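You operate a simulated robot arm through the tools that you are given. There is no shell and no other tool. Be economical: measure what you need, move in short steps, check, and stop when the job is done.

Carry out the task below with a simulated two-armed robot. There is one attempt and no reset: what you move stays moved.

JOB
Pick up the white ice pack with one hand, pass it to the other hand and put it on the top of the green belt.
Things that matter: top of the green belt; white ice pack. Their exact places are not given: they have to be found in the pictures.

It is judged by the outcome, as a careful person would: the job done as asked, and still so three seconds after it is handed in. It fails if anything else is knocked over, pushed out of place, dropped, spilled or broken.

ROBOT AND FRAMES
Two 6-joint arms with three-finger grippers on one trunk, on a base that drives. Base frame: it is fixed to the floor where the robot stands at the start and does not move with it; the origin is under the middle of the robot, x ahead of it, y to its left, z up; the surface under the hand at the start is at about z = 794. Units: mm, rad, N and s.
The left shoulder is at the start at [21, 170, 1478], the right one opposite. With the tool pointing down near the work surface each hand reaches from about 300 to 560 mm from the robot's upright axis, wherever it stands, measured 20 degrees to its own side. Places, roughly: top of the green belt [600, -500, 800]. Payload 2.2 kg a hand.
The tool frame of a hand sits at the grasp point between the pads (the TCP): z along the fingers, y along the line on which they close. The tips reach 25 mm beyond it. Largest opening 104 mm; the body of the gripper starts 74 mm behind the TCP.
Orientation is that of the tool frame in the base frame, as a unit quaternion [x, y, z, w]. With the fingers straight down and closing along the base's y, the tool's x points along the base's -x, its y along +y and its z along -z.

CONTROLS
- The arms move only by the tool step_arm. It takes "left_increments", "right_increments" or both (then of equal length, played together; a hand with none holds still); each is a list of rows, each a list of 7 numbers: the shift along the tool's x, y, z in mm, then the turn, a rotation vector about the tool's x, y, z in rad, then the closure in counts, from 0 (fully open) to 255 (shut). In form: [[tx, ty, tz, ax, ay, az, grip], ...]. A call has 1 to 10 rows; each row shifts and turns the commanded pose from where the row before left it, along the tool's axes as they then stand. Rows are played at 5 a second. More than 50 mm and 0.15 rad between two rows, or a gripper value outside its range, and nothing of the call is played. A pose out of reach is approached as far as the arm can. The call stops where the force on the tool passes 40 N (or 10 N more than at its start, if that is more) or the arm is blocked; 0.2 s more then pass. The fingers move at their own pace and stop on an object; they squeeze with about 37 N. The grip force told is the motor's: it shows also when the fingers shut on nothing. Time passes only in rows, and 0.2 s behind the last, so rows that do not move let the fingers close. It gives the time, the measured TCP pose, the force on the tool (base axes), the opening and the grip force at its end, in the units of the frame above (readings bear some noise), with the torque about the TCP (base axes, N m) and any sound that the robot's microphone picked up, and new pictures: "show" is both (left out), scene, wrist or none (wrist: the cameras of the hands that moved).
- Cameras (640 x 400 px; columns grow to the right, rows downward): "scene" is now at [152.1, -35.1, 1369.5]; the picture's right is [-0.39, -0.92, 0.00], its down [-0.54, 0.23, -0.81] and it looks along [0.75, -0.32, -0.59] (base axes); focal length 276 px, centre (320, 200). "left" rides on the left gripper at [82, -3, -104] in its tool frame; the picture's right is [0.04, 1.00, 0.00], its down [-0.75, 0.03, -0.66] and it looks along [-0.66, 0.03, 0.75] (tool axes); focal length 256 px, centre (320, 200). "right" rides on the right gripper at [82, 3, -104] in its tool frame; the picture's right is [-0.04, 1.00, 0.00], its down [-0.75, -0.03, -0.66] and it looks along [-0.66, -0.03, 0.75] (tool axes); focal length 256 px, centre (320, 200).
- move_column(by): slides the trunk up (or, below 0, down) by that many mm; the arms and the scene camera ride with it, the base frame stays. It gives what a move gives, with no picture.
- base_move(legs): drives the robot by 1 to 6 legs, each [ahead, left, turn to the left] in mm, mm and rad, along the robot's own axes; the way and the turn of a leg run together, so that a leg with both is an arc; at most 1500 mm and 3.142 rad a leg. The arms and the cameras ride along, it lands a little off, and it stops where it bumps. It gives what a move gives, and a new picture of the scene camera.
- head_to(pan, tilt): turns the head with the scene camera to pan (to the left, within 1.047 rad either way) and tilt (down, from -0.506 to 1.204), counted from straight ahead of the robot. It gives what a move gives, and a new picture of the scene camera.
- measure_at(camera, pixels): for up to 12 pixels [column, row] of the newest picture of that camera ("zoom" is the newest enlarged one), the place [x, y, z] in the base frame of the surface seen there, good to about 2 mm. No time passes.
- zoom(camera, box): a new picture of the part [left, top, right, bottom] of that camera's present view, enlarged. No time passes.
- hand_in(): hands the job in; it is judged then, once.

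Keep the steps short. Do not move on a guess: measure, check each grasp and each placing, and mend mistakes. In all there are 80 turns and 260 pictures (those below and enlarged ones count). Leave the grippers open and the arms clear of the work at the hand-in unless told otherwise, and finish with a single line.

The tools are called as a command line: name --argument value ..., lists and objects as JSON in quotes. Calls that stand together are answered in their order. step_arm: Moves the arms, as the interface text tells. Its arguments: {"type":"object","properties":{"left_increments":{"type":"array"},"right_increments":{"type":"array"},"show":{"type":"string","enum":["both","scene","wrist","none"]}},"required":[]} The other tools are called the same way: move_column (by) slides the trunk up or down; base_move (legs) drives the base; head_to (pan, tilt) turns the head that bears the scene camera; measure_at (camera, pixels) gives the place of the surface under pixels of a picture; zoom (camera, box) takes an enlarged picture of a part of a camera's view; hand_in () hands the job in.

At the start:

```text
time: 0.0
left_position: [627.4, 14.3, 1201.2]
left_ee_rot: [0.0, 1.0, 0.0, 0.0]
left_wrist_force: [0.0, 0.2, 0.2]
left_moment: [0.01, 0.0, -0.01]
left_grip_width: 103.8
left_gripper_force: 0.1
right_position: [462.2, -395.0, 1093.2]
right_ee_rot: [0.0, 1.0, 0.0, -0.001]
right_wrist_force: [0.2, -0.6, 0.5]
right_moment: [-0.03, -0.02, -0.02]
right_grip_width: 104.3
right_gripper_force: 0.1
trunk travel left (down, up): [-670.0, 72.0]
robot x, y, heading: [-1.9, -0.4, -0.005]
head pan, tilt: [-0.401, 0.625]
```

scene: 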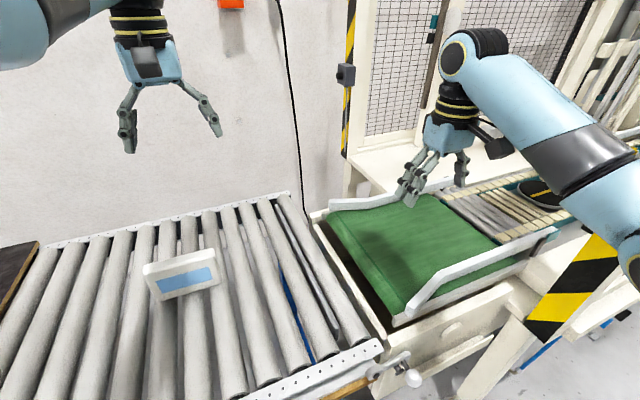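
right: 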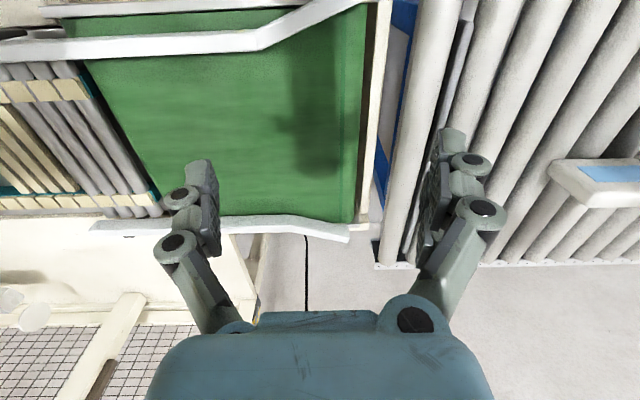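
left: 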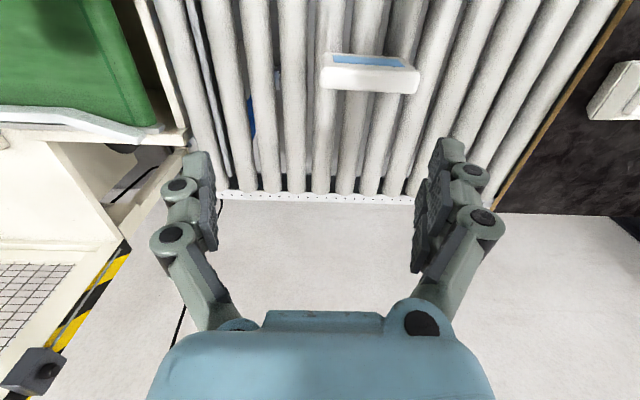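

The white block with a blue label lies on the rollers at about (182,275) in the scene. I enlarge it and measure it and the belt.

measure_at --camera "scene" --pixels '[[145, 268], [212, 250], [219, 285], [156, 300], [182, 260], [182, 280], [130, 290], [240, 280], [410, 240], [360, 230], [440, 250], [400, 290]]'

zoom --camera "scene" --box '[100, 220, 260, 320]'

zoom --camera "left" --box '[290, 20, 450, 120]'

```text
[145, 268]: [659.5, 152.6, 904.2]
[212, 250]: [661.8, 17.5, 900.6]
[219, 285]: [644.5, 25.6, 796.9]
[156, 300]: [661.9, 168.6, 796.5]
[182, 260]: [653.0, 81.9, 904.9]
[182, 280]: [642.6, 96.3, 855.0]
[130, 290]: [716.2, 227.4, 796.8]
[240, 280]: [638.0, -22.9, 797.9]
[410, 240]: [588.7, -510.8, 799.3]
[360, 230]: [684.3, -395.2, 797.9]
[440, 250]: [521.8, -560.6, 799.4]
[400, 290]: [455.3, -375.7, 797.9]
```

```text
4.00 times, centred on (180, 270) of scene
```

zoom: 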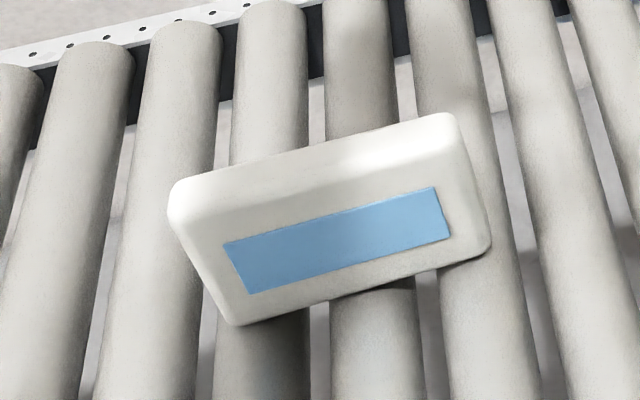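

```text
4.00 times, centred on (370, 70) of left
```

zoom: 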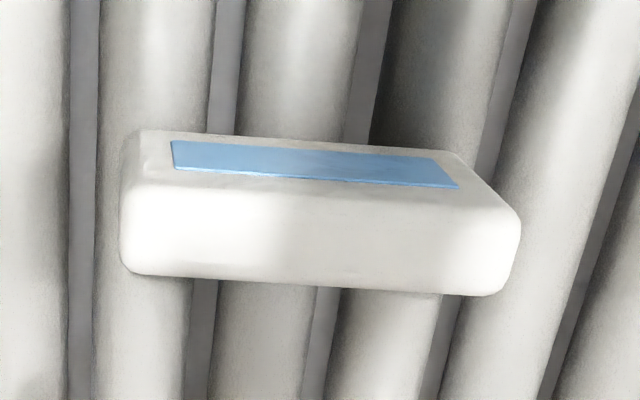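

The pack stands on its long edge, with its label facing the robot. I measure the edges of its top.

measure_at --camera "zoom" --pixels '[[150, 195], [150, 260], [320, 205], [320, 275], [490, 220], [490, 280], [126, 230], [512, 250], [320, 165], [180, 160], [450, 185], [320, 140]]'

measure_at --camera "left" --pixels '[[340, 55], [400, 60], [370, 62], [325, 70], [417, 82], [370, 75], [370, 85], [370, 110], [325, 88], [412, 93]]'

```text
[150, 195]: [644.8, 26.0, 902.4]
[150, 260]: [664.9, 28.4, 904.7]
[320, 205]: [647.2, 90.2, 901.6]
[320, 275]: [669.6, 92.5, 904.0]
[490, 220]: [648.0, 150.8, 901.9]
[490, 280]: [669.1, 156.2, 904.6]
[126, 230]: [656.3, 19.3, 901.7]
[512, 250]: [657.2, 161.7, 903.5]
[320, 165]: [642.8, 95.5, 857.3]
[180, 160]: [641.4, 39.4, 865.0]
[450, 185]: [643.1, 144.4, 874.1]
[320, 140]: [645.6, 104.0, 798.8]
```

```text
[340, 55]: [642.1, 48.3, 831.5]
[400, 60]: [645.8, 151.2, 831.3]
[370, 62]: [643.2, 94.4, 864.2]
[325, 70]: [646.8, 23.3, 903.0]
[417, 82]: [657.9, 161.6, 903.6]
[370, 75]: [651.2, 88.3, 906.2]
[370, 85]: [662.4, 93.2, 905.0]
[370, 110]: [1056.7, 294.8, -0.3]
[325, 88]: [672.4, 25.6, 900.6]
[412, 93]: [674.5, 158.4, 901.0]
```

I look down in front of the robot to see how much room the base has.

head_to --pan 0.0 --tilt 1.15

head_to --pan -0.75 --tilt 1.0

```text
time: 0.9
left_position: [628.0, 14.8, 1201.5]
left_ee_rot: [-0.001, 1.0, 0.0, 0.0]
left_wrist_force: [-0.4, -0.1, 0.4]
left_moment: [0.03, 0.02, -0.01]
left_grip_width: 104.2
left_gripper_force: 0.0
right_position: [463.0, -394.9, 1094.1]
right_ee_rot: [0.0, 1.0, 0.0, -0.001]
right_wrist_force: [-0.2, 0.2, 0.4]
right_moment: [0.01, -0.04, 0.0]
right_grip_width: 104.2
right_gripper_force: 0.0
trunk travel left (down, up): [-670.0, 72.0]
robot x, y, heading: [2.1, 2.9, 0.001]
head pan, tilt: [0.0, 1.15]
```

scene: 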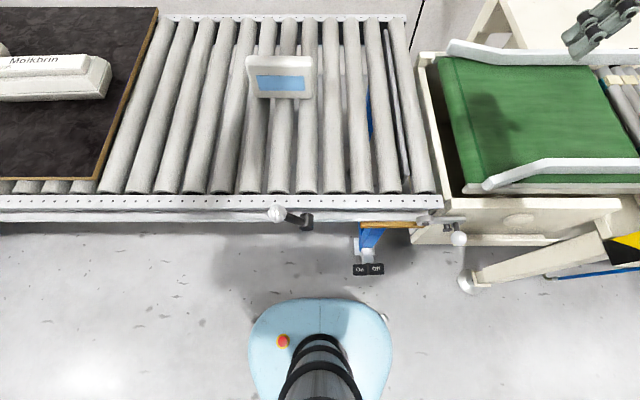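

```text
time: 2.0
left_position: [627.0, 13.6, 1201.5]
left_ee_rot: [-0.001, 1.0, 0.0, 0.001]
left_wrist_force: [0.5, 0.0, -0.6]
left_moment: [-0.02, -0.01, 0.0]
left_grip_width: 103.8
left_gripper_force: 0.1
right_position: [462.5, -395.1, 1094.2]
right_ee_rot: [-0.001, 1.0, 0.001, 0.0]
right_wrist_force: [0.2, -0.8, 0.3]
right_moment: [-0.02, 0.0, -0.02]
right_grip_width: 104.0
right_gripper_force: 0.1
trunk travel left (down, up): [-670.0, 72.0]
robot x, y, heading: [-1.1, -1.2, 0.004]
head pan, tilt: [-0.75, 1.0]
```

scene: 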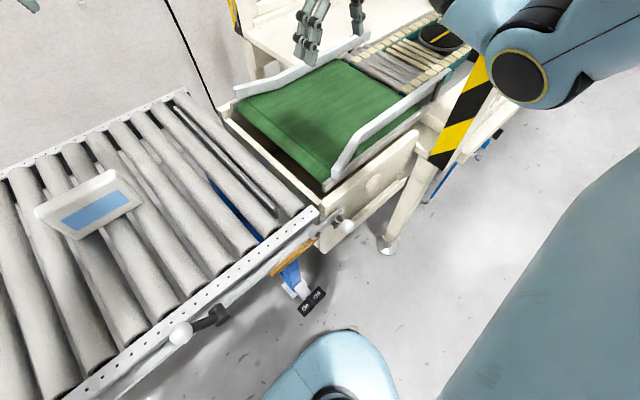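

Measuring the obstacles: the roller rail, the handle, the pedals, the knob, the support foot, the base front and the belt's corners.

measure_at --camera "scene" --pixels '[[180, 335], [215, 315], [310, 305], [347, 226], [385, 250], [345, 335], [260, 275], [330, 178], [235, 105], [420, 115], [350, 170], [325, 66]]'

```text
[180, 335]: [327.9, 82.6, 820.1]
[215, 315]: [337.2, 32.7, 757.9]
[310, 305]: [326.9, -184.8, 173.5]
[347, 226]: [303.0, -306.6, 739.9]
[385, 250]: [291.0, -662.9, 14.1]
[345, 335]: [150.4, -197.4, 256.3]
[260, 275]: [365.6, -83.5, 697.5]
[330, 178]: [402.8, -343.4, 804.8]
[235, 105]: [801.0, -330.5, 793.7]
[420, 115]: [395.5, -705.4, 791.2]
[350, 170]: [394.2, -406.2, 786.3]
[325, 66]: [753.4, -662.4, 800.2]
```

The base has only about 60 mm of room ahead, so I will lower the trunk to gain reach, and must first bring the right hand up and inward. I raise the right hand and turn it by -1.57 about its z, and turn the left by +1.57, so that both close along base x with their cameras outward.

step_arm --left_increments '[[0, 0, 0, 0, 0, 0.15, 0], [0, 0, 0, 0, 0, 0.15, 0], [0, 0, 0, 0, 0, 0.15, 0], [0, 0, 0, 0, 0, 0.15, 0], [0, 0, 0, 0, 0, 0.15, 0], [0, 0, 0, 0, 0, 0.15, 0], [0, 0, 0, 0, 0, 0.15, 0], [0, 0, 0, 0, 0, 0.15, 0], [0, 0, 0, 0, 0, 0.15, 0], [0, 0, 0, 0, 0, 0.15, 0]]' --right_increments '[[0, 0, -20, 0, 0, -0.15, 0], [0, 0, -20, 0, 0, -0.15, 0], [0, 0, -20, 0, 0, -0.15, 0], [0, 0, -20, 0, 0, -0.15, 0], [0, 0, -20, 0, 0, -0.15, 0], [0, 0, -20, 0, 0, -0.15, 0], [0, 0, -20, 0, 0, -0.15, 0], [0, 0, -20, 0, 0, -0.15, 0], [0, 0, -20, 0, 0, -0.15, 0], [0, 0, -20, 0, 0, -0.15, 0]]' --show "scene"

head_to --pan 0.1 --tilt 0.8

```text
time: 4.2
left_position: [628.4, 14.0, 1199.9]
left_ee_rot: [0.681, 0.732, 0.0, 0.0]
left_wrist_force: [1.3, 0.8, 0.5]
left_moment: [0.0, 0.02, -0.02]
left_grip_width: 104.2
left_gripper_force: 0.0
right_position: [465.1, -482.6, 1155.3]
right_ee_rot: [-0.683, 0.731, 0.0, 0.003]
right_wrist_force: [0.6, -0.1, 0.3]
right_moment: [0.02, 0.02, 0.03]
right_grip_width: 103.8
right_gripper_force: 0.0
right hand out of reach, approached as far as the arm can: row 1, 2, 3, 4, 5, 6, 7, 8, 9, 10
trunk travel left (down, up): [-670.0, 72.0]
robot x, y, heading: [-2.3, 1.6, 0.001]
head pan, tilt: [-0.75, 1.0]
```

scene: 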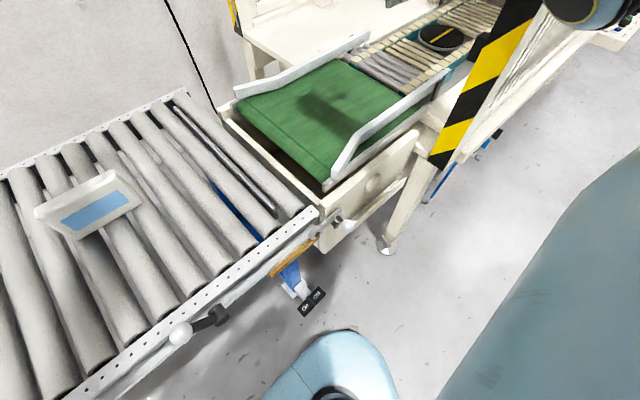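

```text
time: 5.4
left_position: [628.3, 13.8, 1201.5]
left_ee_rot: [0.681, 0.733, 0.0, 0.001]
left_wrist_force: [-0.2, 0.5, 0.0]
left_moment: [0.02, 0.03, -0.02]
left_grip_width: 104.3
left_gripper_force: 0.0
right_position: [466.1, -483.0, 1155.2]
right_ee_rot: [-0.681, 0.732, -0.001, 0.002]
right_wrist_force: [-0.2, -0.6, 0.2]
right_moment: [-0.02, 0.01, -0.02]
right_grip_width: 104.0
right_gripper_force: 0.1
trunk travel left (down, up): [-670.0, 72.0]
robot x, y, heading: [-0.1, -2.0, -0.003]
head pan, tilt: [0.099, 0.799]
```

scene: 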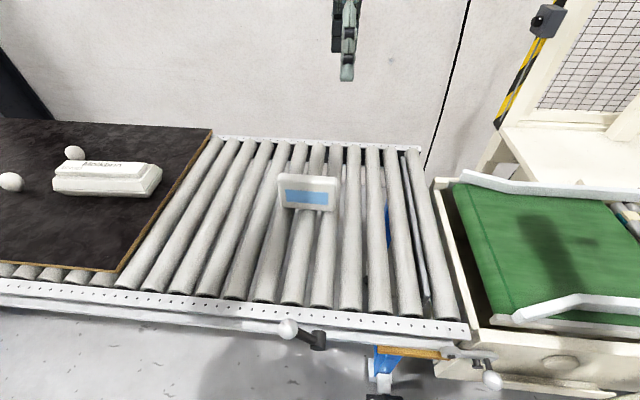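

The right hand was too folded, near its inner limit. I extend it forward first and read where it goes.

step_arm --right_increments '[[0, -30, 0, 0, 0, 0, 0], [0, -30, 0, 0, 0, 0, 0], [0, -30, 0, 0, 0, -0.07, 0]]' --left_increments '[[0, 0, 0, 0, 0, 0, 0], [0, 0, 0, 0, 0, 0, 0], [0, 0, 0, 0, 0, 0.07, 0]]' --show "none"

```text
time: 6.2
left_position: [630.1, 13.3, 1201.1]
left_ee_rot: [0.706, 0.708, -0.001, -0.001]
left_wrist_force: [0.2, 1.2, 0.0]
left_moment: [-0.03, 0.0, 0.02]
left_grip_width: 104.0
left_gripper_force: 0.0
right_position: [557.3, -487.3, 1152.8]
right_ee_rot: [-0.707, 0.708, 0.001, 0.0]
right_wrist_force: [0.2, -0.4, -0.4]
right_moment: [-0.04, 0.02, 0.0]
right_grip_width: 103.9
right_gripper_force: 0.0
trunk travel left (down, up): [-670.0, 72.0]
robot x, y, heading: [1.8, -2.2, 0.001]
head pan, tilt: [0.099, 0.799]
```

It follows now. I raise it by 110 mm and bring it 70 mm inward.

step_arm --right_increments '[[-17, 0, -27, 0, 0, 0, 0], [-17, 0, -27, 0, 0, 0, 0], [-17, 0, -28, 0, 0, 0, 0], [-17, 0, -28, 0, 0, 0, 0]]' --show "none"

```text
time: 7.2
left_position: [629.5, 14.7, 1200.6]
left_ee_rot: [0.706, 0.708, 0.0, 0.0]
left_wrist_force: [-0.1, -0.2, 0.0]
left_moment: [-0.04, 0.0, 0.0]
left_grip_width: 104.1
left_gripper_force: 0.1
right_position: [603.3, -437.5, 1236.0]
right_ee_rot: [-0.707, 0.707, 0.0, -0.001]
right_wrist_force: [0.0, 1.0, -0.3]
right_moment: [-0.06, -0.01, 0.02]
right_grip_width: 104.2
right_gripper_force: 0.1
right hand out of reach, approached as far as the arm can: row 2, 3, 4
trunk travel left (down, up): [-670.0, 72.0]
robot x, y, heading: [-1.3, -1.1, -0.001]
head pan, tilt: [0.099, 0.799]
```

Good enough: lowering the trunk by 200 mm leaves the right hand well above the belt and brings the left over the pack.

move_column --by -200

```text
time: 9.4
left_position: [627.8, 14.4, 1001.9]
left_ee_rot: [0.706, 0.708, 0.001, 0.001]
left_wrist_force: [-0.4, -0.9, 0.6]
left_moment: [0.04, 0.0, 0.03]
left_grip_width: 103.9
left_gripper_force: 0.1
right_position: [602.4, -439.5, 1020.0]
right_ee_rot: [-0.706, 0.708, 0.008, -0.008]
right_wrist_force: [-0.3, 0.1, 0.5]
right_moment: [0.02, 0.0, 0.0]
right_grip_width: 104.1
right_gripper_force: 0.1
trunk travel left (down, up): [-470.0, 272.0]
robot x, y, heading: [0.5, 2.1, 0.002]
head pan, tilt: [0.099, 0.799]
```

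Now the left hand moves to y 153, x 658, and tilts its top outward by 0.3 rad, so that the right hand will have room beside it.

step_arm --left_increments '[[35, 7.5, 6, 0, 0, 0, 0], [35, 7.5, 6, 0, 0, 0, 0], [35, 7.5, 6, 0, 0, 0, 0], [34, 7.5, 6, 0, 0, 0, 0], [0, 0, 0, 0, -0.15, 0, 0], [0, 0, 0, 0, -0.15, 0, 0]]'

```text
time: 10.8
left_position: [658.9, 153.8, 976.2]
left_ee_rot: [0.698, 0.7, -0.106, 0.106]
left_wrist_force: [-0.2, 0.4, 0.4]
left_moment: [-0.06, 0.0, 0.01]
left_grip_width: 104.1
left_gripper_force: 0.0
right_position: [602.5, -437.8, 1020.2]
right_ee_rot: [-0.707, 0.708, 0.008, -0.008]
right_wrist_force: [0.7, 0.2, 0.6]
right_moment: [-0.01, 0.0, -0.03]
right_grip_width: 104.0
right_gripper_force: 0.0
trunk travel left (down, up): [-470.0, 272.0]
robot x, y, heading: [-1.3, 0.8, 0.007]
head pan, tilt: [0.099, 0.799]
```

scene: 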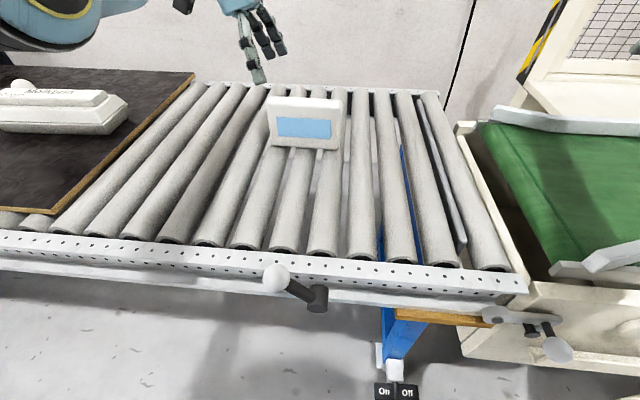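
left: 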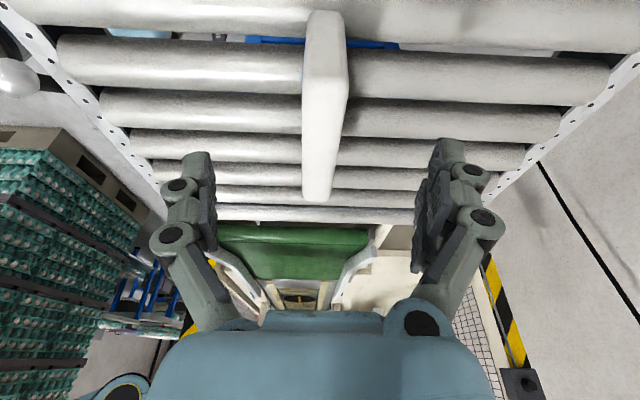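

The pack lies midway between the fingers (pack column about 322, finger middle about 322). I advance 120 mm along the fingers.

step_arm --left_increments '[[0, 0, 30, 0, 0, 0, 0], [0, 0, 30, 0, 0, 0, 0], [0, 0, 30, 0, 0, 0, 0], [0, 0, 28, 0, 0, 0, 0]]'

```text
time: 11.8
left_position: [654.4, 120.0, 863.3]
left_ee_rot: [0.697, 0.701, -0.105, 0.106]
left_wrist_force: [1.0, 0.5, 0.9]
left_moment: [0.0, -0.01, 0.01]
left_grip_width: 103.6
left_gripper_force: 0.0
left hand out of reach, approached as far as the arm can: row 4
right_position: [603.0, -440.4, 1021.3]
right_ee_rot: [-0.707, 0.708, 0.008, -0.008]
right_wrist_force: [0.1, 0.1, 0.8]
right_moment: [-0.03, 0.03, -0.02]
right_grip_width: 104.1
right_gripper_force: 0.1
trunk travel left (down, up): [-470.0, 272.0]
robot x, y, heading: [0.4, -1.5, 0.005]
head pan, tilt: [0.099, 0.799]
```

scene: 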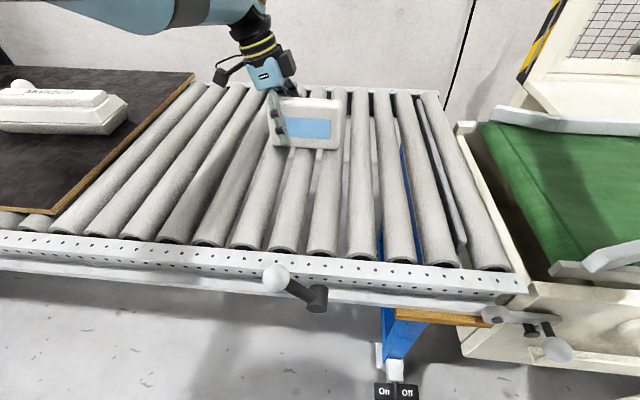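
left: 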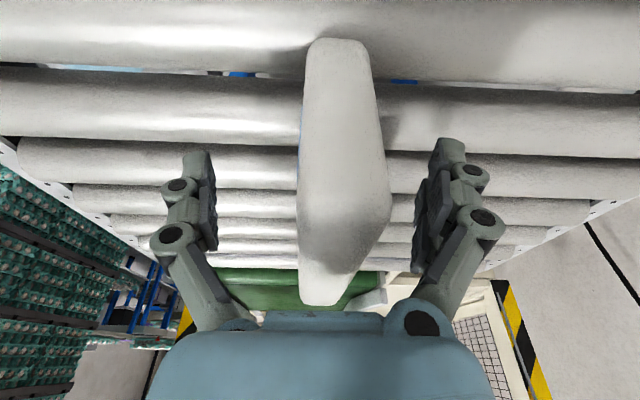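

It stopped at the reach limit, 4 mm short in x. I raise the hand by 45 mm, lower the trunk by 45 mm, then correct x.

step_arm --left_increments '[[-6.6, 0, -21.5, 0, 0, 0, 0], [-6.6, 0, -21.5, 0, 0, 0, 0]]' --show "none"

move_column --by -45

step_arm --left_increments '[[0, 4, 0, 0, 0, 0, 0], [0, 0, 0, 0, 0, 0, 0]]'

```text
time: 12.4
left_position: [653.0, 119.9, 909.6]
left_ee_rot: [0.698, 0.7, -0.106, 0.106]
left_wrist_force: [0.7, -0.8, -0.1]
left_moment: [0.05, 0.03, 0.03]
left_grip_width: 103.9
left_gripper_force: 0.1
right_position: [603.1, -439.3, 1021.0]
right_ee_rot: [-0.707, 0.707, 0.008, -0.008]
right_wrist_force: [0.2, -0.7, -0.3]
right_moment: [0.04, -0.01, 0.02]
right_grip_width: 103.9
right_gripper_force: 0.0
trunk travel left (down, up): [-470.0, 272.0]
robot x, y, heading: [-1.3, -1.3, -0.002]
head pan, tilt: [0.099, 0.799]
```

```text
time: 13.3
left_position: [653.4, 120.3, 865.2]
left_ee_rot: [0.698, 0.701, -0.104, 0.106]
left_wrist_force: [-0.3, 0.3, 0.1]
left_moment: [0.06, -0.02, 0.03]
left_grip_width: 103.9
left_gripper_force: 0.1
right_position: [603.8, -440.2, 970.8]
right_ee_rot: [-0.706, 0.708, 0.011, -0.011]
right_wrist_force: [-0.7, 0.6, 0.3]
right_moment: [0.02, 0.02, 0.0]
right_grip_width: 104.0
right_gripper_force: 0.0
trunk travel left (down, up): [-425.0, 317.0]
robot x, y, heading: [-0.3, -1.0, 0.003]
head pan, tilt: [0.099, 0.799]
```

```text
time: 13.9
left_position: [658.5, 119.4, 864.7]
left_ee_rot: [0.698, 0.701, -0.104, 0.106]
left_wrist_force: [0.5, 0.4, 1.0]
left_moment: [0.02, -0.01, 0.0]
left_grip_width: 104.0
left_gripper_force: 0.0
right_position: [604.8, -439.3, 968.6]
right_ee_rot: [-0.707, 0.708, 0.012, -0.011]
right_wrist_force: [-0.3, -0.3, 0.5]
right_moment: [-0.02, 0.02, 0.01]
right_grip_width: 104.3
right_gripper_force: 0.1
trunk travel left (down, up): [-425.0, 317.0]
robot x, y, heading: [-3.7, 2.0, 0.003]
head pan, tilt: [0.099, 0.799]
```

scene: 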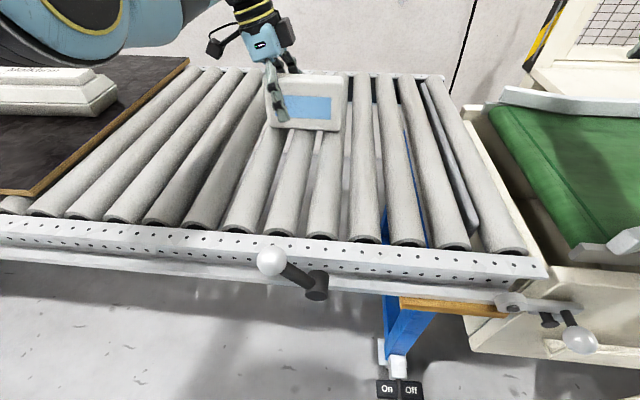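
left: 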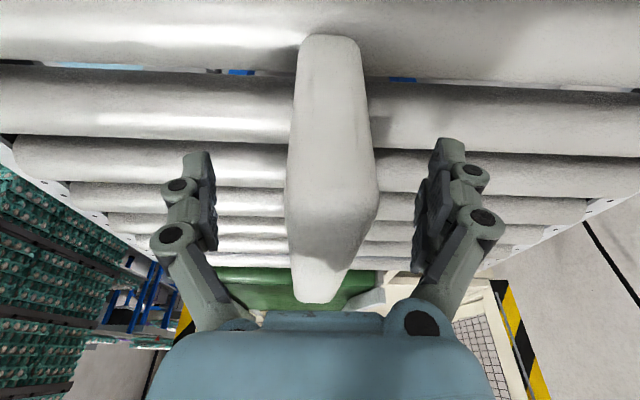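

The pack's middle appears about 2–3 mm to the +x side; I shift by 2.5 mm and close.

step_arm --left_increments '[[0, 2.5, 0, 0, 0, 0, 0], [0, 0, 0, 0, 0, 0, 120], [0, 0, 0, 0, 0, 0, 255], [0, 0, 0, 0, 0, 0, 255], [0, 0, 0, 0, 0, 0, 255], [0, 0, 0, 0, 0, 0, 255]]'

```text
time: 15.3
left_position: [661.2, 118.6, 864.2]
left_ee_rot: [0.699, 0.7, -0.106, 0.106]
left_wrist_force: [0.0, -0.1, 0.1]
left_moment: [-0.1, -0.05, -0.03]
left_grip_width: 32.5
left_gripper_force: 36.8
right_position: [604.0, -440.0, 969.6]
right_ee_rot: [-0.707, 0.707, 0.013, -0.012]
right_wrist_force: [-0.1, 0.4, -0.1]
right_moment: [-0.01, 0.03, 0.03]
right_grip_width: 103.9
right_gripper_force: 0.0
trunk travel left (down, up): [-425.0, 317.0]
robot x, y, heading: [2.6, -3.1, 0.0]
head pan, tilt: [0.099, 0.799]
```

scene: 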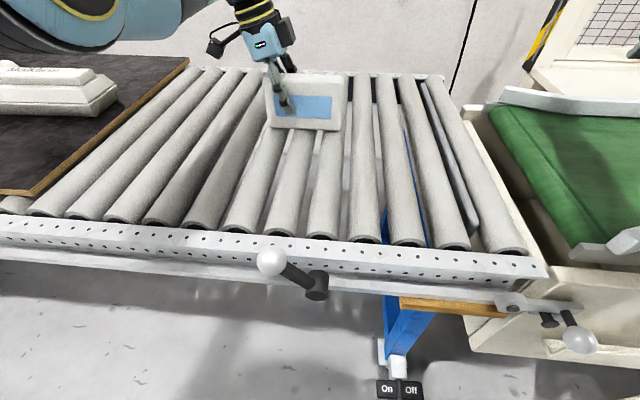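
left: 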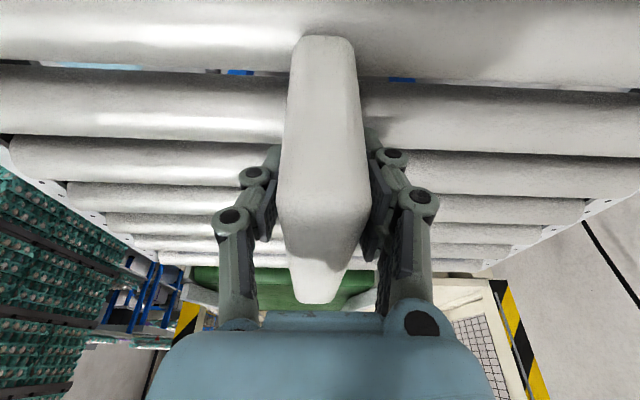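

Gripped: opening 32.5 mm, 36.8 N. I lift straight up by 100 mm (by tool axes -0.295, -0.955).

step_arm --left_increments '[[-5.9, 0, -19, 0, 0, 0, 255], [-5.9, 0, -19, 0, 0, 0, 255], [-5.9, 0, -19, 0, 0, 0, 255], [-5.9, 0, -19, 0, 0, 0, 255], [-5.9, 0, -19, 0, 0, 0, 255]]'

```text
time: 16.5
left_position: [661.3, 118.9, 964.2]
left_ee_rot: [0.698, 0.701, -0.106, 0.106]
left_wrist_force: [-0.8, 0.3, -3.7]
left_moment: [0.14, -0.01, -0.02]
left_grip_width: 32.1
left_gripper_force: 37.2
right_position: [604.4, -439.1, 968.9]
right_ee_rot: [-0.706, 0.708, 0.012, -0.012]
right_wrist_force: [-0.7, 0.5, -0.6]
right_moment: [0.01, -0.01, -0.01]
right_grip_width: 103.9
right_gripper_force: 0.1
trunk travel left (down, up): [-425.0, 317.0]
robot x, y, heading: [1.3, -0.7, 0.001]
head pan, tilt: [0.099, 0.799]
```

scene: 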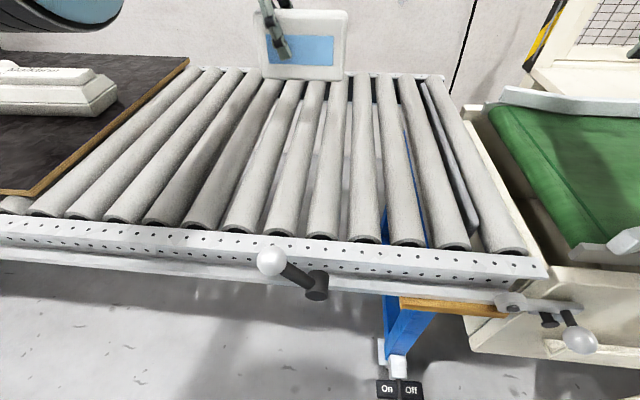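
left: 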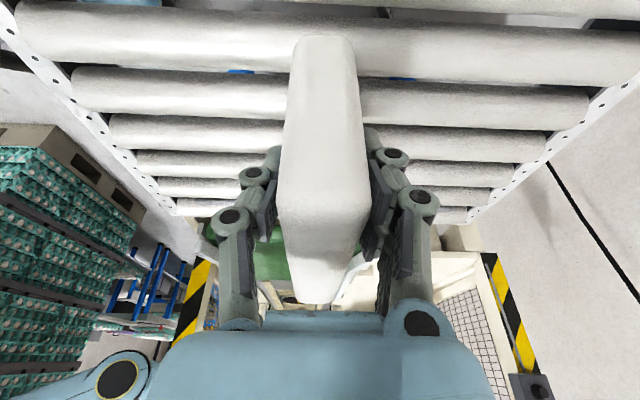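

The pack is held firmly and weighs about 0.4 kg. I raise the trunk by 80 mm, then bring the pack to the middle in front of the robot for the hand-over.

move_column --by 80

step_arm --left_increments '[[-12.7, -15, 25.9, 0, 0, 0, 255], [-12.7, -15, 25.9, 0, 0, 0, 255], [-12.7, -15, 25.9, 0, 0, 0, 255], [-12.7, -15, 25.9, 0, 0, 0, 255]]' --show "none"

head_to --pan -0.2 --tilt 0.5

```text
time: 17.6
left_position: [662.1, 120.1, 1043.6]
left_ee_rot: [0.698, 0.7, -0.107, 0.105]
left_wrist_force: [-1.1, -0.7, -3.3]
left_moment: [0.09, -0.02, 0.03]
left_grip_width: 32.3
left_gripper_force: 36.7
right_position: [604.7, -438.1, 1048.3]
right_ee_rot: [-0.706, 0.708, 0.011, -0.011]
right_wrist_force: [0.2, 0.1, -0.3]
right_moment: [0.01, 0.04, 0.04]
right_grip_width: 104.2
right_gripper_force: 0.1
trunk travel left (down, up): [-505.0, 237.0]
robot x, y, heading: [-2.9, -3.0, 0.003]
head pan, tilt: [0.099, 0.799]
```

```text
time: 18.6
left_position: [601.4, 38.6, 959.7]
left_ee_rot: [0.698, 0.701, -0.105, 0.105]
left_wrist_force: [0.2, 0.0, -3.0]
left_moment: [0.1, -0.01, -0.03]
left_grip_width: 32.4
left_gripper_force: 36.6
right_position: [604.5, -439.6, 1050.5]
right_ee_rot: [-0.706, 0.708, 0.012, -0.011]
right_wrist_force: [-0.2, 0.2, -0.5]
right_moment: [0.02, 0.03, -0.01]
right_grip_width: 103.8
right_gripper_force: 0.0
trunk travel left (down, up): [-505.0, 237.0]
robot x, y, heading: [3.8, -3.7, -0.004]
head pan, tilt: [0.099, 0.799]
```

```text
time: 19.4
left_position: [603.0, 38.2, 959.2]
left_ee_rot: [0.699, 0.7, -0.105, 0.106]
left_wrist_force: [0.5, -0.4, -2.8]
left_moment: [0.17, 0.01, -0.04]
left_grip_width: 32.3
left_gripper_force: 37.2
right_position: [604.6, -439.7, 1049.6]
right_ee_rot: [-0.706, 0.708, 0.012, -0.011]
right_wrist_force: [0.3, 0.2, 0.1]
right_moment: [0.03, 0.01, -0.03]
right_grip_width: 104.0
right_gripper_force: 0.1
trunk travel left (down, up): [-505.0, 237.0]
robot x, y, heading: [-0.9, -0.0, 0.002]
head pan, tilt: [-0.201, 0.499]
```

scene: 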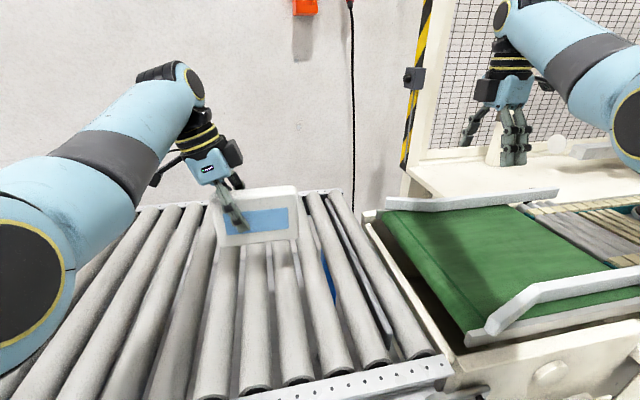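

I measure the held pack's edges.

measure_at --camera "scene" --pixels '[[215, 200], [290, 192], [295, 232], [225, 240], [260, 198], [260, 215], [298, 210], [265, 236]]'

zoom --camera "scene" --box '[180, 140, 340, 260]'

```text
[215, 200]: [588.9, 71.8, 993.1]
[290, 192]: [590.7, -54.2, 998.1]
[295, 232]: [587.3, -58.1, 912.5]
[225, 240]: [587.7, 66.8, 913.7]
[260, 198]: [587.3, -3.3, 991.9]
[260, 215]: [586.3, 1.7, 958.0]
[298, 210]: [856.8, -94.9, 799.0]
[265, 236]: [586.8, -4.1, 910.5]
```

```text
3.33 times, centred on (260, 200) of scene
```

zoom: 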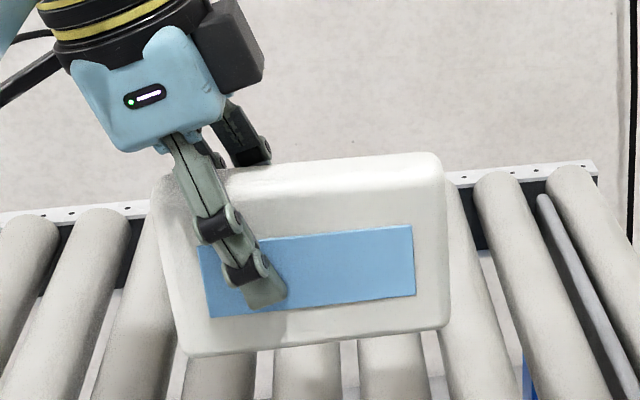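

The pack's middle is at about (603, 9), top 1000, bottom 893. The right hand goes to (603, -180, 958), takes the mirrored tilt, and will then come in sideways with open fingers either side of the pack.

step_arm --right_increments '[[-43.3, 0, 15.2, 0, 0, 0, 0], [-43.3, 0, 15.2, 0, 0, 0, 0], [-43.3, 0, 15.2, 0, 0, 0, 0], [-43.3, 0, 15.2, 0, 0, 0, 0], [-43.3, 0, 15.2, 0, 0, 0, 0], [-43.3, 0, 15.2, 0, 0, 0, 0], [0, 0, 0, 0.033, 0, 0, 0], [0, 0, 0, 0, -0.15, 0, 0], [0, 0, 0, 0, -0.15, 0, 0]]'

```text
time: 21.4
left_position: [604.1, 38.7, 959.5]
left_ee_rot: [0.698, 0.701, -0.105, 0.105]
left_wrist_force: [0.1, 0.2, -3.8]
left_moment: [0.11, 0.04, 0.04]
left_grip_width: 32.2
left_gripper_force: 36.9
right_position: [602.2, -180.4, 957.3]
right_ee_rot: [-0.698, 0.7, 0.106, 0.107]
right_wrist_force: [0.7, -0.3, 0.0]
right_moment: [-0.04, -0.01, 0.0]
right_grip_width: 104.1
right_gripper_force: 0.0
trunk travel left (down, up): [-505.0, 237.0]
robot x, y, heading: [1.7, 2.0, 0.002]
head pan, tilt: [-0.201, 0.499]
```

scene: 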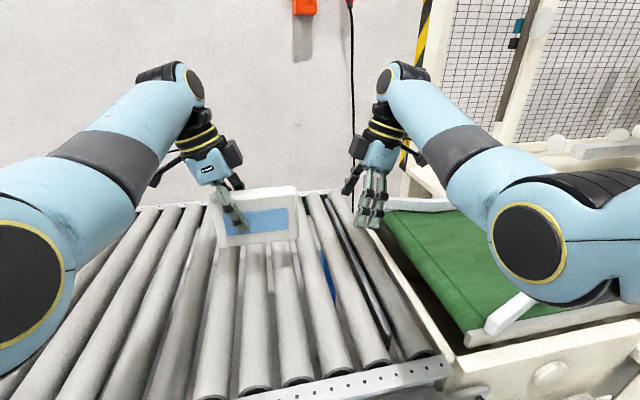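
right: 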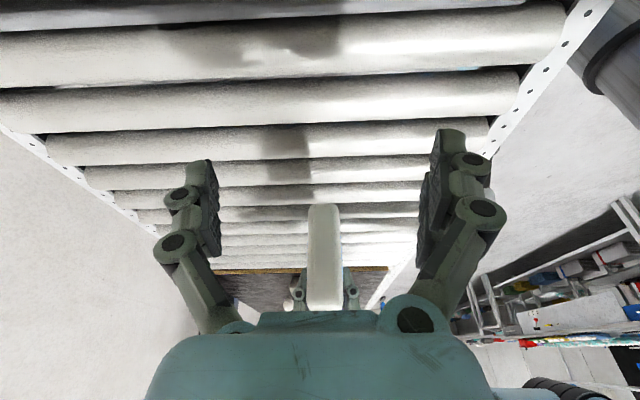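

The pack is lined up in the right view (column about 323). I sweep in 120 mm, then check.

step_arm --right_increments '[[-28.6, 0, 8.8, 0, 0, 0, 0], [-28.6, 0, 8.8, 0, 0, 0, 0], [-28.6, 0, 8.8, 0, 0, 0, 0], [-28.6, 0, 8.8, 0, 0, 0, 0]]'

```text
time: 22.4
left_position: [600.5, 39.7, 959.5]
left_ee_rot: [0.698, 0.7, -0.106, 0.106]
left_wrist_force: [0.6, 0.7, -3.7]
left_moment: [0.09, 0.0, 0.01]
left_grip_width: 32.5
left_gripper_force: 37.0
right_position: [601.5, -60.3, 957.6]
right_ee_rot: [-0.699, 0.7, 0.104, 0.107]
right_wrist_force: [0.4, -0.8, -0.1]
right_moment: [-0.01, 0.0, -0.01]
right_grip_width: 104.0
right_gripper_force: 0.0
trunk travel left (down, up): [-505.0, 237.0]
robot x, y, heading: [1.1, -5.4, -0.005]
head pan, tilt: [-0.201, 0.499]
```

scene: 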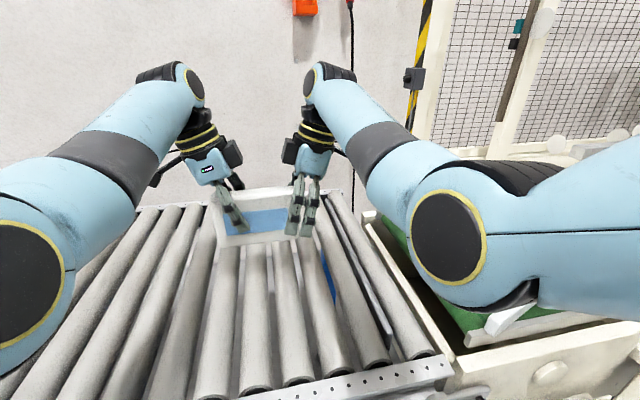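
right: 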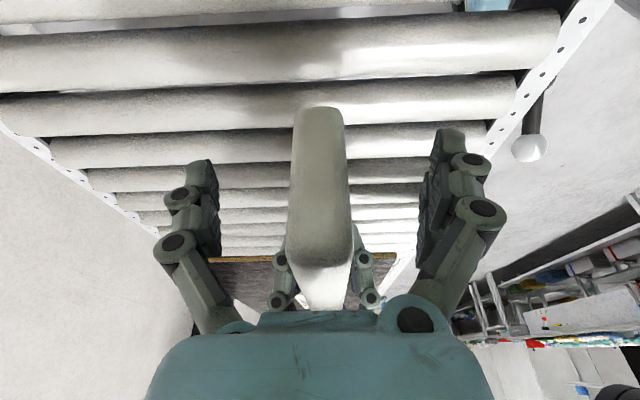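

The pack is between the right fingers; the wrists still have around 100 mm between them. I go in 38 mm more.

step_arm --right_increments '[[-18.1, 0, 5.6, 0, 0, 0, 0], [-18.1, 0, 5.6, 0, 0, 0, 0], [0, 0, 0, 0, 0, 0, 0]]'

```text
time: 23.2
left_position: [602.0, 38.8, 959.8]
left_ee_rot: [0.698, 0.701, -0.106, 0.106]
left_wrist_force: [-0.2, 0.4, -4.1]
left_moment: [0.09, -0.03, -0.01]
left_grip_width: 32.3
left_gripper_force: 36.9
right_position: [601.1, -23.1, 958.9]
right_ee_rot: [-0.699, 0.7, 0.106, 0.106]
right_wrist_force: [-0.8, 0.4, -0.2]
right_moment: [-0.01, -0.01, 0.02]
right_grip_width: 103.9
right_gripper_force: 0.1
trunk travel left (down, up): [-505.0, 237.0]
robot x, y, heading: [-0.4, -2.9, 0.006]
head pan, tilt: [-0.201, 0.499]
```

scene: 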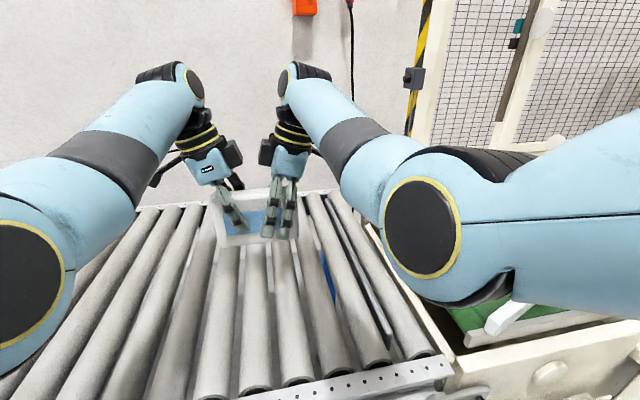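
right: 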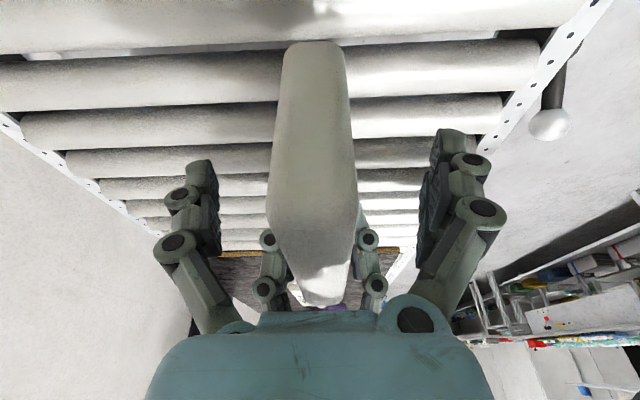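

The pack is centred between the right fingers. I close the right hand while the left holds.

step_arm --right_increments '[[0, 0, 0, 0, 0, 0, 120], [0, 0, 0, 0, 0, 0, 255], [0, 0, 0, 0, 0, 0, 255], [0, 0, 0, 0, 0, 0, 255], [0, 0, 0, 0, 0, 0, 255]]'

```text
time: 24.4
left_position: [602.2, 38.7, 959.7]
left_ee_rot: [0.698, 0.701, -0.106, 0.106]
left_wrist_force: [-11.6, -1.3, 2.5]
left_moment: [-0.1, 0.34, -0.42]
left_grip_width: 32.0
left_gripper_force: 37.1
right_position: [600.4, -23.0, 958.4]
right_ee_rot: [-0.698, 0.7, 0.105, 0.107]
right_wrist_force: [11.5, 0.4, -3.0]
right_moment: [-0.22, -0.33, -0.29]
right_grip_width: 32.2
right_gripper_force: 37.2
trunk travel left (down, up): [-505.0, 237.0]
robot x, y, heading: [2.8, -2.2, 0.004]
head pan, tilt: [-0.201, 0.499]
```

scene: 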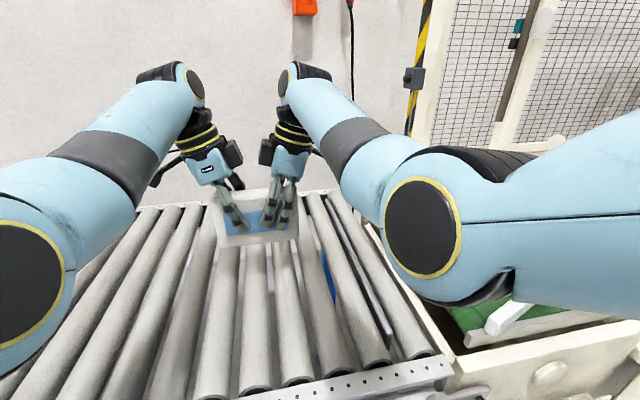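
right: 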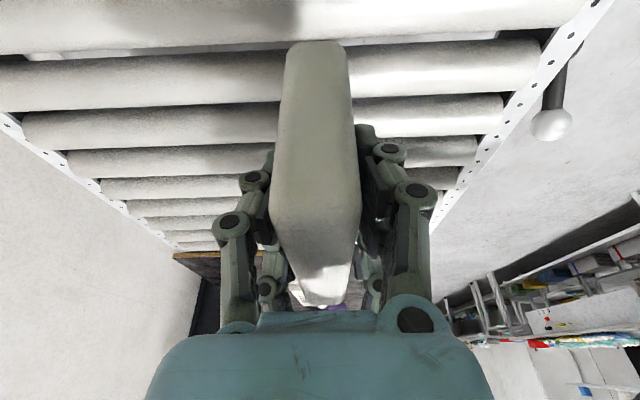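

Both hands grip it (32 mm, 37 N each). The left opens gradually and is then checked.

step_arm --left_increments '[[0, 0, 0, 0, 0, 0, 150], [0, 0, 0, 0, 0, 0, 80], [0, 0, 0, 0, 0, 0, 0], [0, 0, 0, 0, 0, 0, 0], [0, 0, 0, 0, 0, 0, 0]]'

```text
time: 25.6
left_position: [601.6, 38.2, 960.4]
left_ee_rot: [0.697, 0.701, -0.105, 0.106]
left_wrist_force: [0.0, 0.5, 0.1]
left_moment: [0.02, -0.03, -0.03]
left_grip_width: 103.9
left_gripper_force: 0.1
right_position: [600.0, -23.0, 957.6]
right_ee_rot: [-0.698, 0.701, 0.105, 0.105]
right_wrist_force: [0.0, -0.1, 0.3]
right_moment: [-0.14, 0.01, 0.0]
right_grip_width: 32.3
right_gripper_force: 36.9
trunk travel left (down, up): [-505.0, 237.0]
robot x, y, heading: [1.8, 2.5, 0.004]
head pan, tilt: [-0.201, 0.499]
```

scene: 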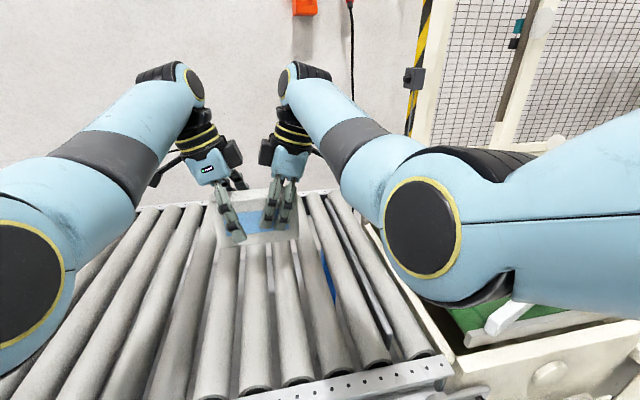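
left: 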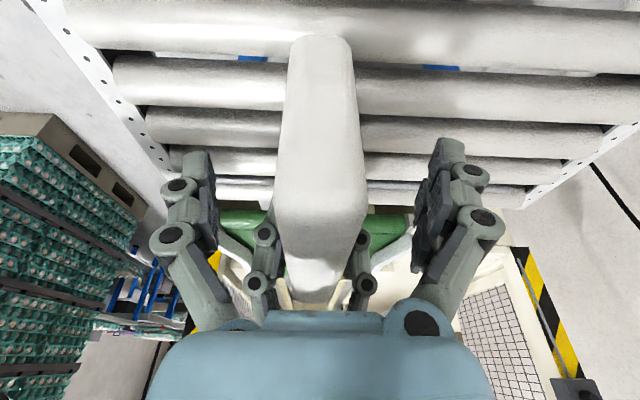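

The right hand holds it alone. The left withdraws horizontally along +y by 160 mm.

step_arm --left_increments '[[38.2, 0, -11.8, 0, 0, 0, 0], [38.2, 0, -11.8, 0, 0, 0, 0], [38.2, 0, -11.8, 0, 0, 0, 0], [38.2, 0, -11.8, 0, 0, 0, 0]]' --show "scene"

```text
time: 26.6
left_position: [601.8, 201.4, 960.4]
left_ee_rot: [0.698, 0.7, -0.106, 0.106]
left_wrist_force: [0.4, -0.1, -0.1]
left_moment: [0.0, -0.01, 0.01]
left_grip_width: 103.9
left_gripper_force: 0.0
right_position: [600.6, -22.2, 958.6]
right_ee_rot: [-0.699, 0.7, 0.105, 0.106]
right_wrist_force: [-0.8, -0.4, 0.1]
right_moment: [-0.12, 0.01, 0.01]
right_grip_width: 32.2
right_gripper_force: 37.2
trunk travel left (down, up): [-505.0, 237.0]
robot x, y, heading: [1.1, 1.1, 0.003]
head pan, tilt: [-0.201, 0.499]
```

scene: 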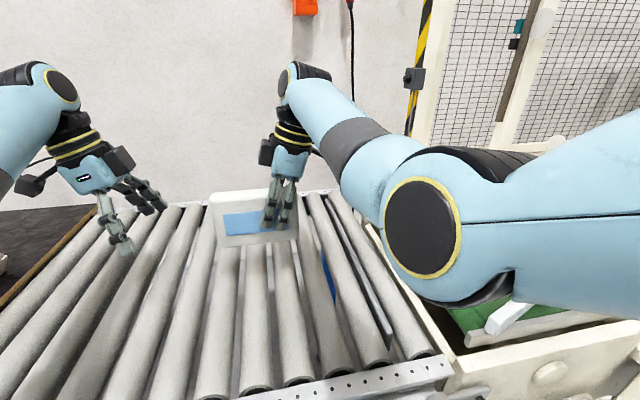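

Hand-over done. I carry the pack toward the belt with the right arm (y −22 to −300) at its present height.

step_arm --right_increments '[[44, 0, -13.6, 0, 0, 0, 255], [44, 0, -13.6, 0, 0, 0, 255], [44, 0, -13.6, 0, 0, 0, 255], [44, 0, -13.6, 0, 0, 0, 255], [44, 0, -13.6, 0, 0, 0, 255], [44, 0, -13.6, 0, 0, 0, 255]]' --show "none"

head_to --pan -0.5 --tilt 0.6

```text
time: 28.0
left_position: [601.9, 199.9, 959.8]
left_ee_rot: [0.698, 0.701, -0.105, 0.105]
left_wrist_force: [0.1, 0.5, 0.3]
left_moment: [0.02, -0.01, -0.01]
left_grip_width: 103.9
left_gripper_force: 0.0
right_position: [601.0, -298.5, 956.8]
right_ee_rot: [-0.698, 0.7, 0.106, 0.107]
right_wrist_force: [-0.1, 0.1, -0.8]
right_moment: [-0.1, -0.02, -0.01]
right_grip_width: 32.3
right_gripper_force: 36.7
trunk travel left (down, up): [-505.0, 237.0]
robot x, y, heading: [0.4, 2.5, 0.001]
head pan, tilt: [-0.201, 0.499]
```

```text
time: 28.8
left_position: [602.5, 200.0, 960.6]
left_ee_rot: [0.698, 0.701, -0.106, 0.106]
left_wrist_force: [-0.8, 0.0, -0.7]
left_moment: [0.0, -0.02, -0.01]
left_grip_width: 104.1
left_gripper_force: 0.1
right_position: [600.7, -297.3, 958.2]
right_ee_rot: [-0.698, 0.7, 0.106, 0.106]
right_wrist_force: [-0.3, 0.5, -1.0]
right_moment: [-0.09, 0.01, 0.01]
right_grip_width: 32.1
right_gripper_force: 37.2
trunk travel left (down, up): [-505.0, 237.0]
robot x, y, heading: [-0.7, 0.5, -0.0]
head pan, tilt: [-0.499, 0.6]
```

scene: 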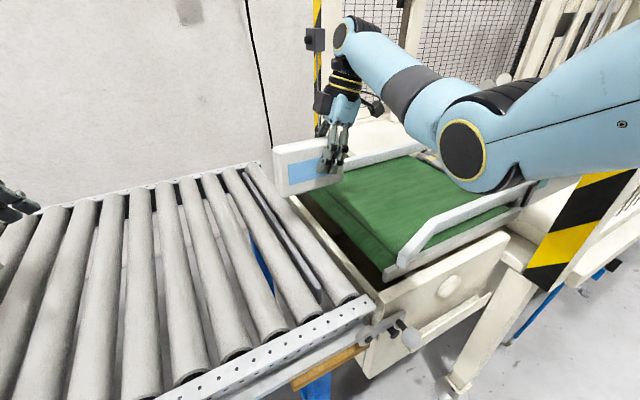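

Before driving right I measure the elbow, the striped post and the guides.

measure_at --camera "scene" --pixels '[[462, 150], [520, 180], [600, 130], [565, 255], [590, 185], [630, 185], [440, 225], [390, 265], [480, 210], [385, 155], [285, 150], [285, 192]]'

```text
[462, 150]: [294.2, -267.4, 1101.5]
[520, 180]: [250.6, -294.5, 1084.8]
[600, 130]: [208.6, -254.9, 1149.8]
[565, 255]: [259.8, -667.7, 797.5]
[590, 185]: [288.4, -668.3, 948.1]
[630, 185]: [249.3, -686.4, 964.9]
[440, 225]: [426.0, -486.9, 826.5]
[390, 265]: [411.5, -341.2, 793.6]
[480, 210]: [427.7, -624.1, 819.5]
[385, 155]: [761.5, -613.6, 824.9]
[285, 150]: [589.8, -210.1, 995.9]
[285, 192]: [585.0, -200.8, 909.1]
```

The post is at y ≈ −668, and the elbow at about −280 to −350, so 150 mm to the right is clear; the base is clear too. I drive right 150 mm.

base_move --legs '[[0, -150, 0]]'

```text
time: 30.2
left_position: [601.3, 50.3, 960.4]
left_ee_rot: [0.698, 0.701, -0.104, 0.105]
left_wrist_force: [0.6, 0.7, 0.5]
left_moment: [0.04, -0.03, -0.01]
left_grip_width: 104.0
left_gripper_force: 0.0
right_position: [601.0, -447.2, 957.5]
right_ee_rot: [-0.699, 0.7, 0.106, 0.107]
right_wrist_force: [0.1, -1.0, 1.2]
right_moment: [-0.06, 0.01, 0.02]
right_grip_width: 32.0
right_gripper_force: 36.8
trunk travel left (down, up): [-505.0, 237.0]
robot x, y, heading: [-0.9, -150.4, -0.001]
head pan, tilt: [-0.499, 0.6]
```

scene: 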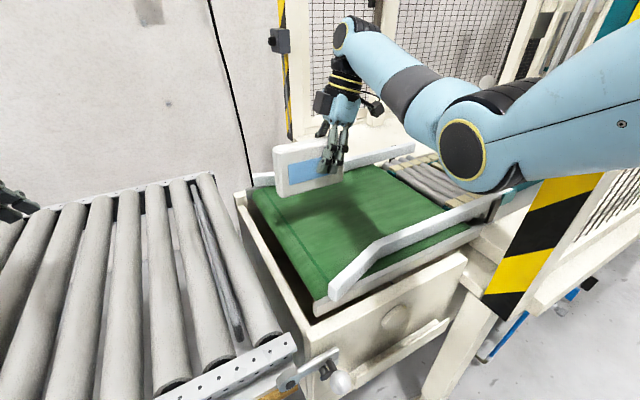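

Over the belt. I lower the trunk by 60 mm and shift the pack 65 mm further over the belt.

step_arm --right_increments '[[31, 0, -9.6, 0, 0, 0, 255], [31, 0, -9.6, 0, 0, 0, 255]]' --show "none"

move_column --by -60

zoom --camera "scene" --box '[220, 100, 460, 250]'

```text
time: 30.8
left_position: [600.7, 50.3, 960.9]
left_ee_rot: [0.698, 0.7, -0.106, 0.106]
left_wrist_force: [0.6, -0.2, -0.3]
left_moment: [0.0, 0.0, -0.01]
left_grip_width: 103.8
left_gripper_force: 0.1
right_position: [599.5, -512.6, 959.2]
right_ee_rot: [-0.698, 0.7, 0.105, 0.107]
right_wrist_force: [0.0, -1.0, -0.1]
right_moment: [-0.1, 0.0, -0.01]
right_grip_width: 32.2
right_gripper_force: 36.8
trunk travel left (down, up): [-505.0, 237.0]
robot x, y, heading: [0.8, -148.4, -0.001]
head pan, tilt: [-0.499, 0.6]
```

```text
time: 31.8
left_position: [601.6, 50.0, 901.3]
left_ee_rot: [0.698, 0.7, -0.105, 0.106]
left_wrist_force: [-0.1, -0.7, 0.5]
left_moment: [-0.04, -0.03, 0.0]
left_grip_width: 103.9
left_gripper_force: 0.0
right_position: [599.7, -512.7, 899.5]
right_ee_rot: [-0.698, 0.7, 0.105, 0.107]
right_wrist_force: [-0.7, -0.3, 0.1]
right_moment: [-0.14, 0.0, 0.03]
right_grip_width: 32.4
right_gripper_force: 36.7
trunk travel left (down, up): [-445.0, 297.0]
robot x, y, heading: [-1.6, -150.0, 0.007]
head pan, tilt: [-0.499, 0.6]
```

```text
2.67 times, centred on (340, 175) of scene
```

zoom: 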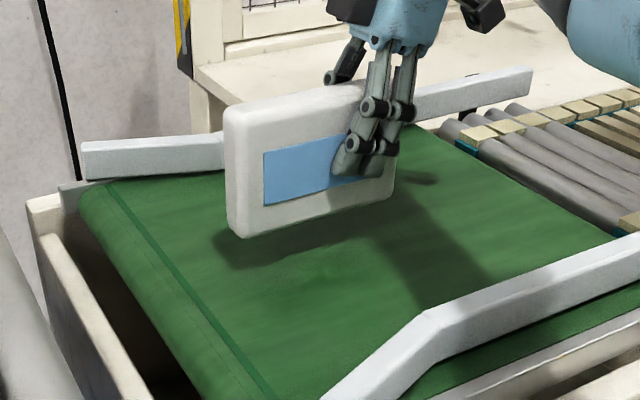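

I check the pack's bottom edge level at both ends and the belt level.

measure_at --camera "zoom" --pixels '[[245, 230], [315, 213], [380, 196], [240, 120], [350, 95], [290, 260], [235, 130], [235, 220], [390, 190], [300, 300]]'

```text
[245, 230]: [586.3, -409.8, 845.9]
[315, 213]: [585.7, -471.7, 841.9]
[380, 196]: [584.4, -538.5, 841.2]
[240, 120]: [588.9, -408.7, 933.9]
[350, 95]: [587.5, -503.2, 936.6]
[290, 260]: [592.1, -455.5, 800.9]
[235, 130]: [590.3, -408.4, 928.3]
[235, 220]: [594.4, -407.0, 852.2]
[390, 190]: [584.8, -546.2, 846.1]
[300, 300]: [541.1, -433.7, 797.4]
```

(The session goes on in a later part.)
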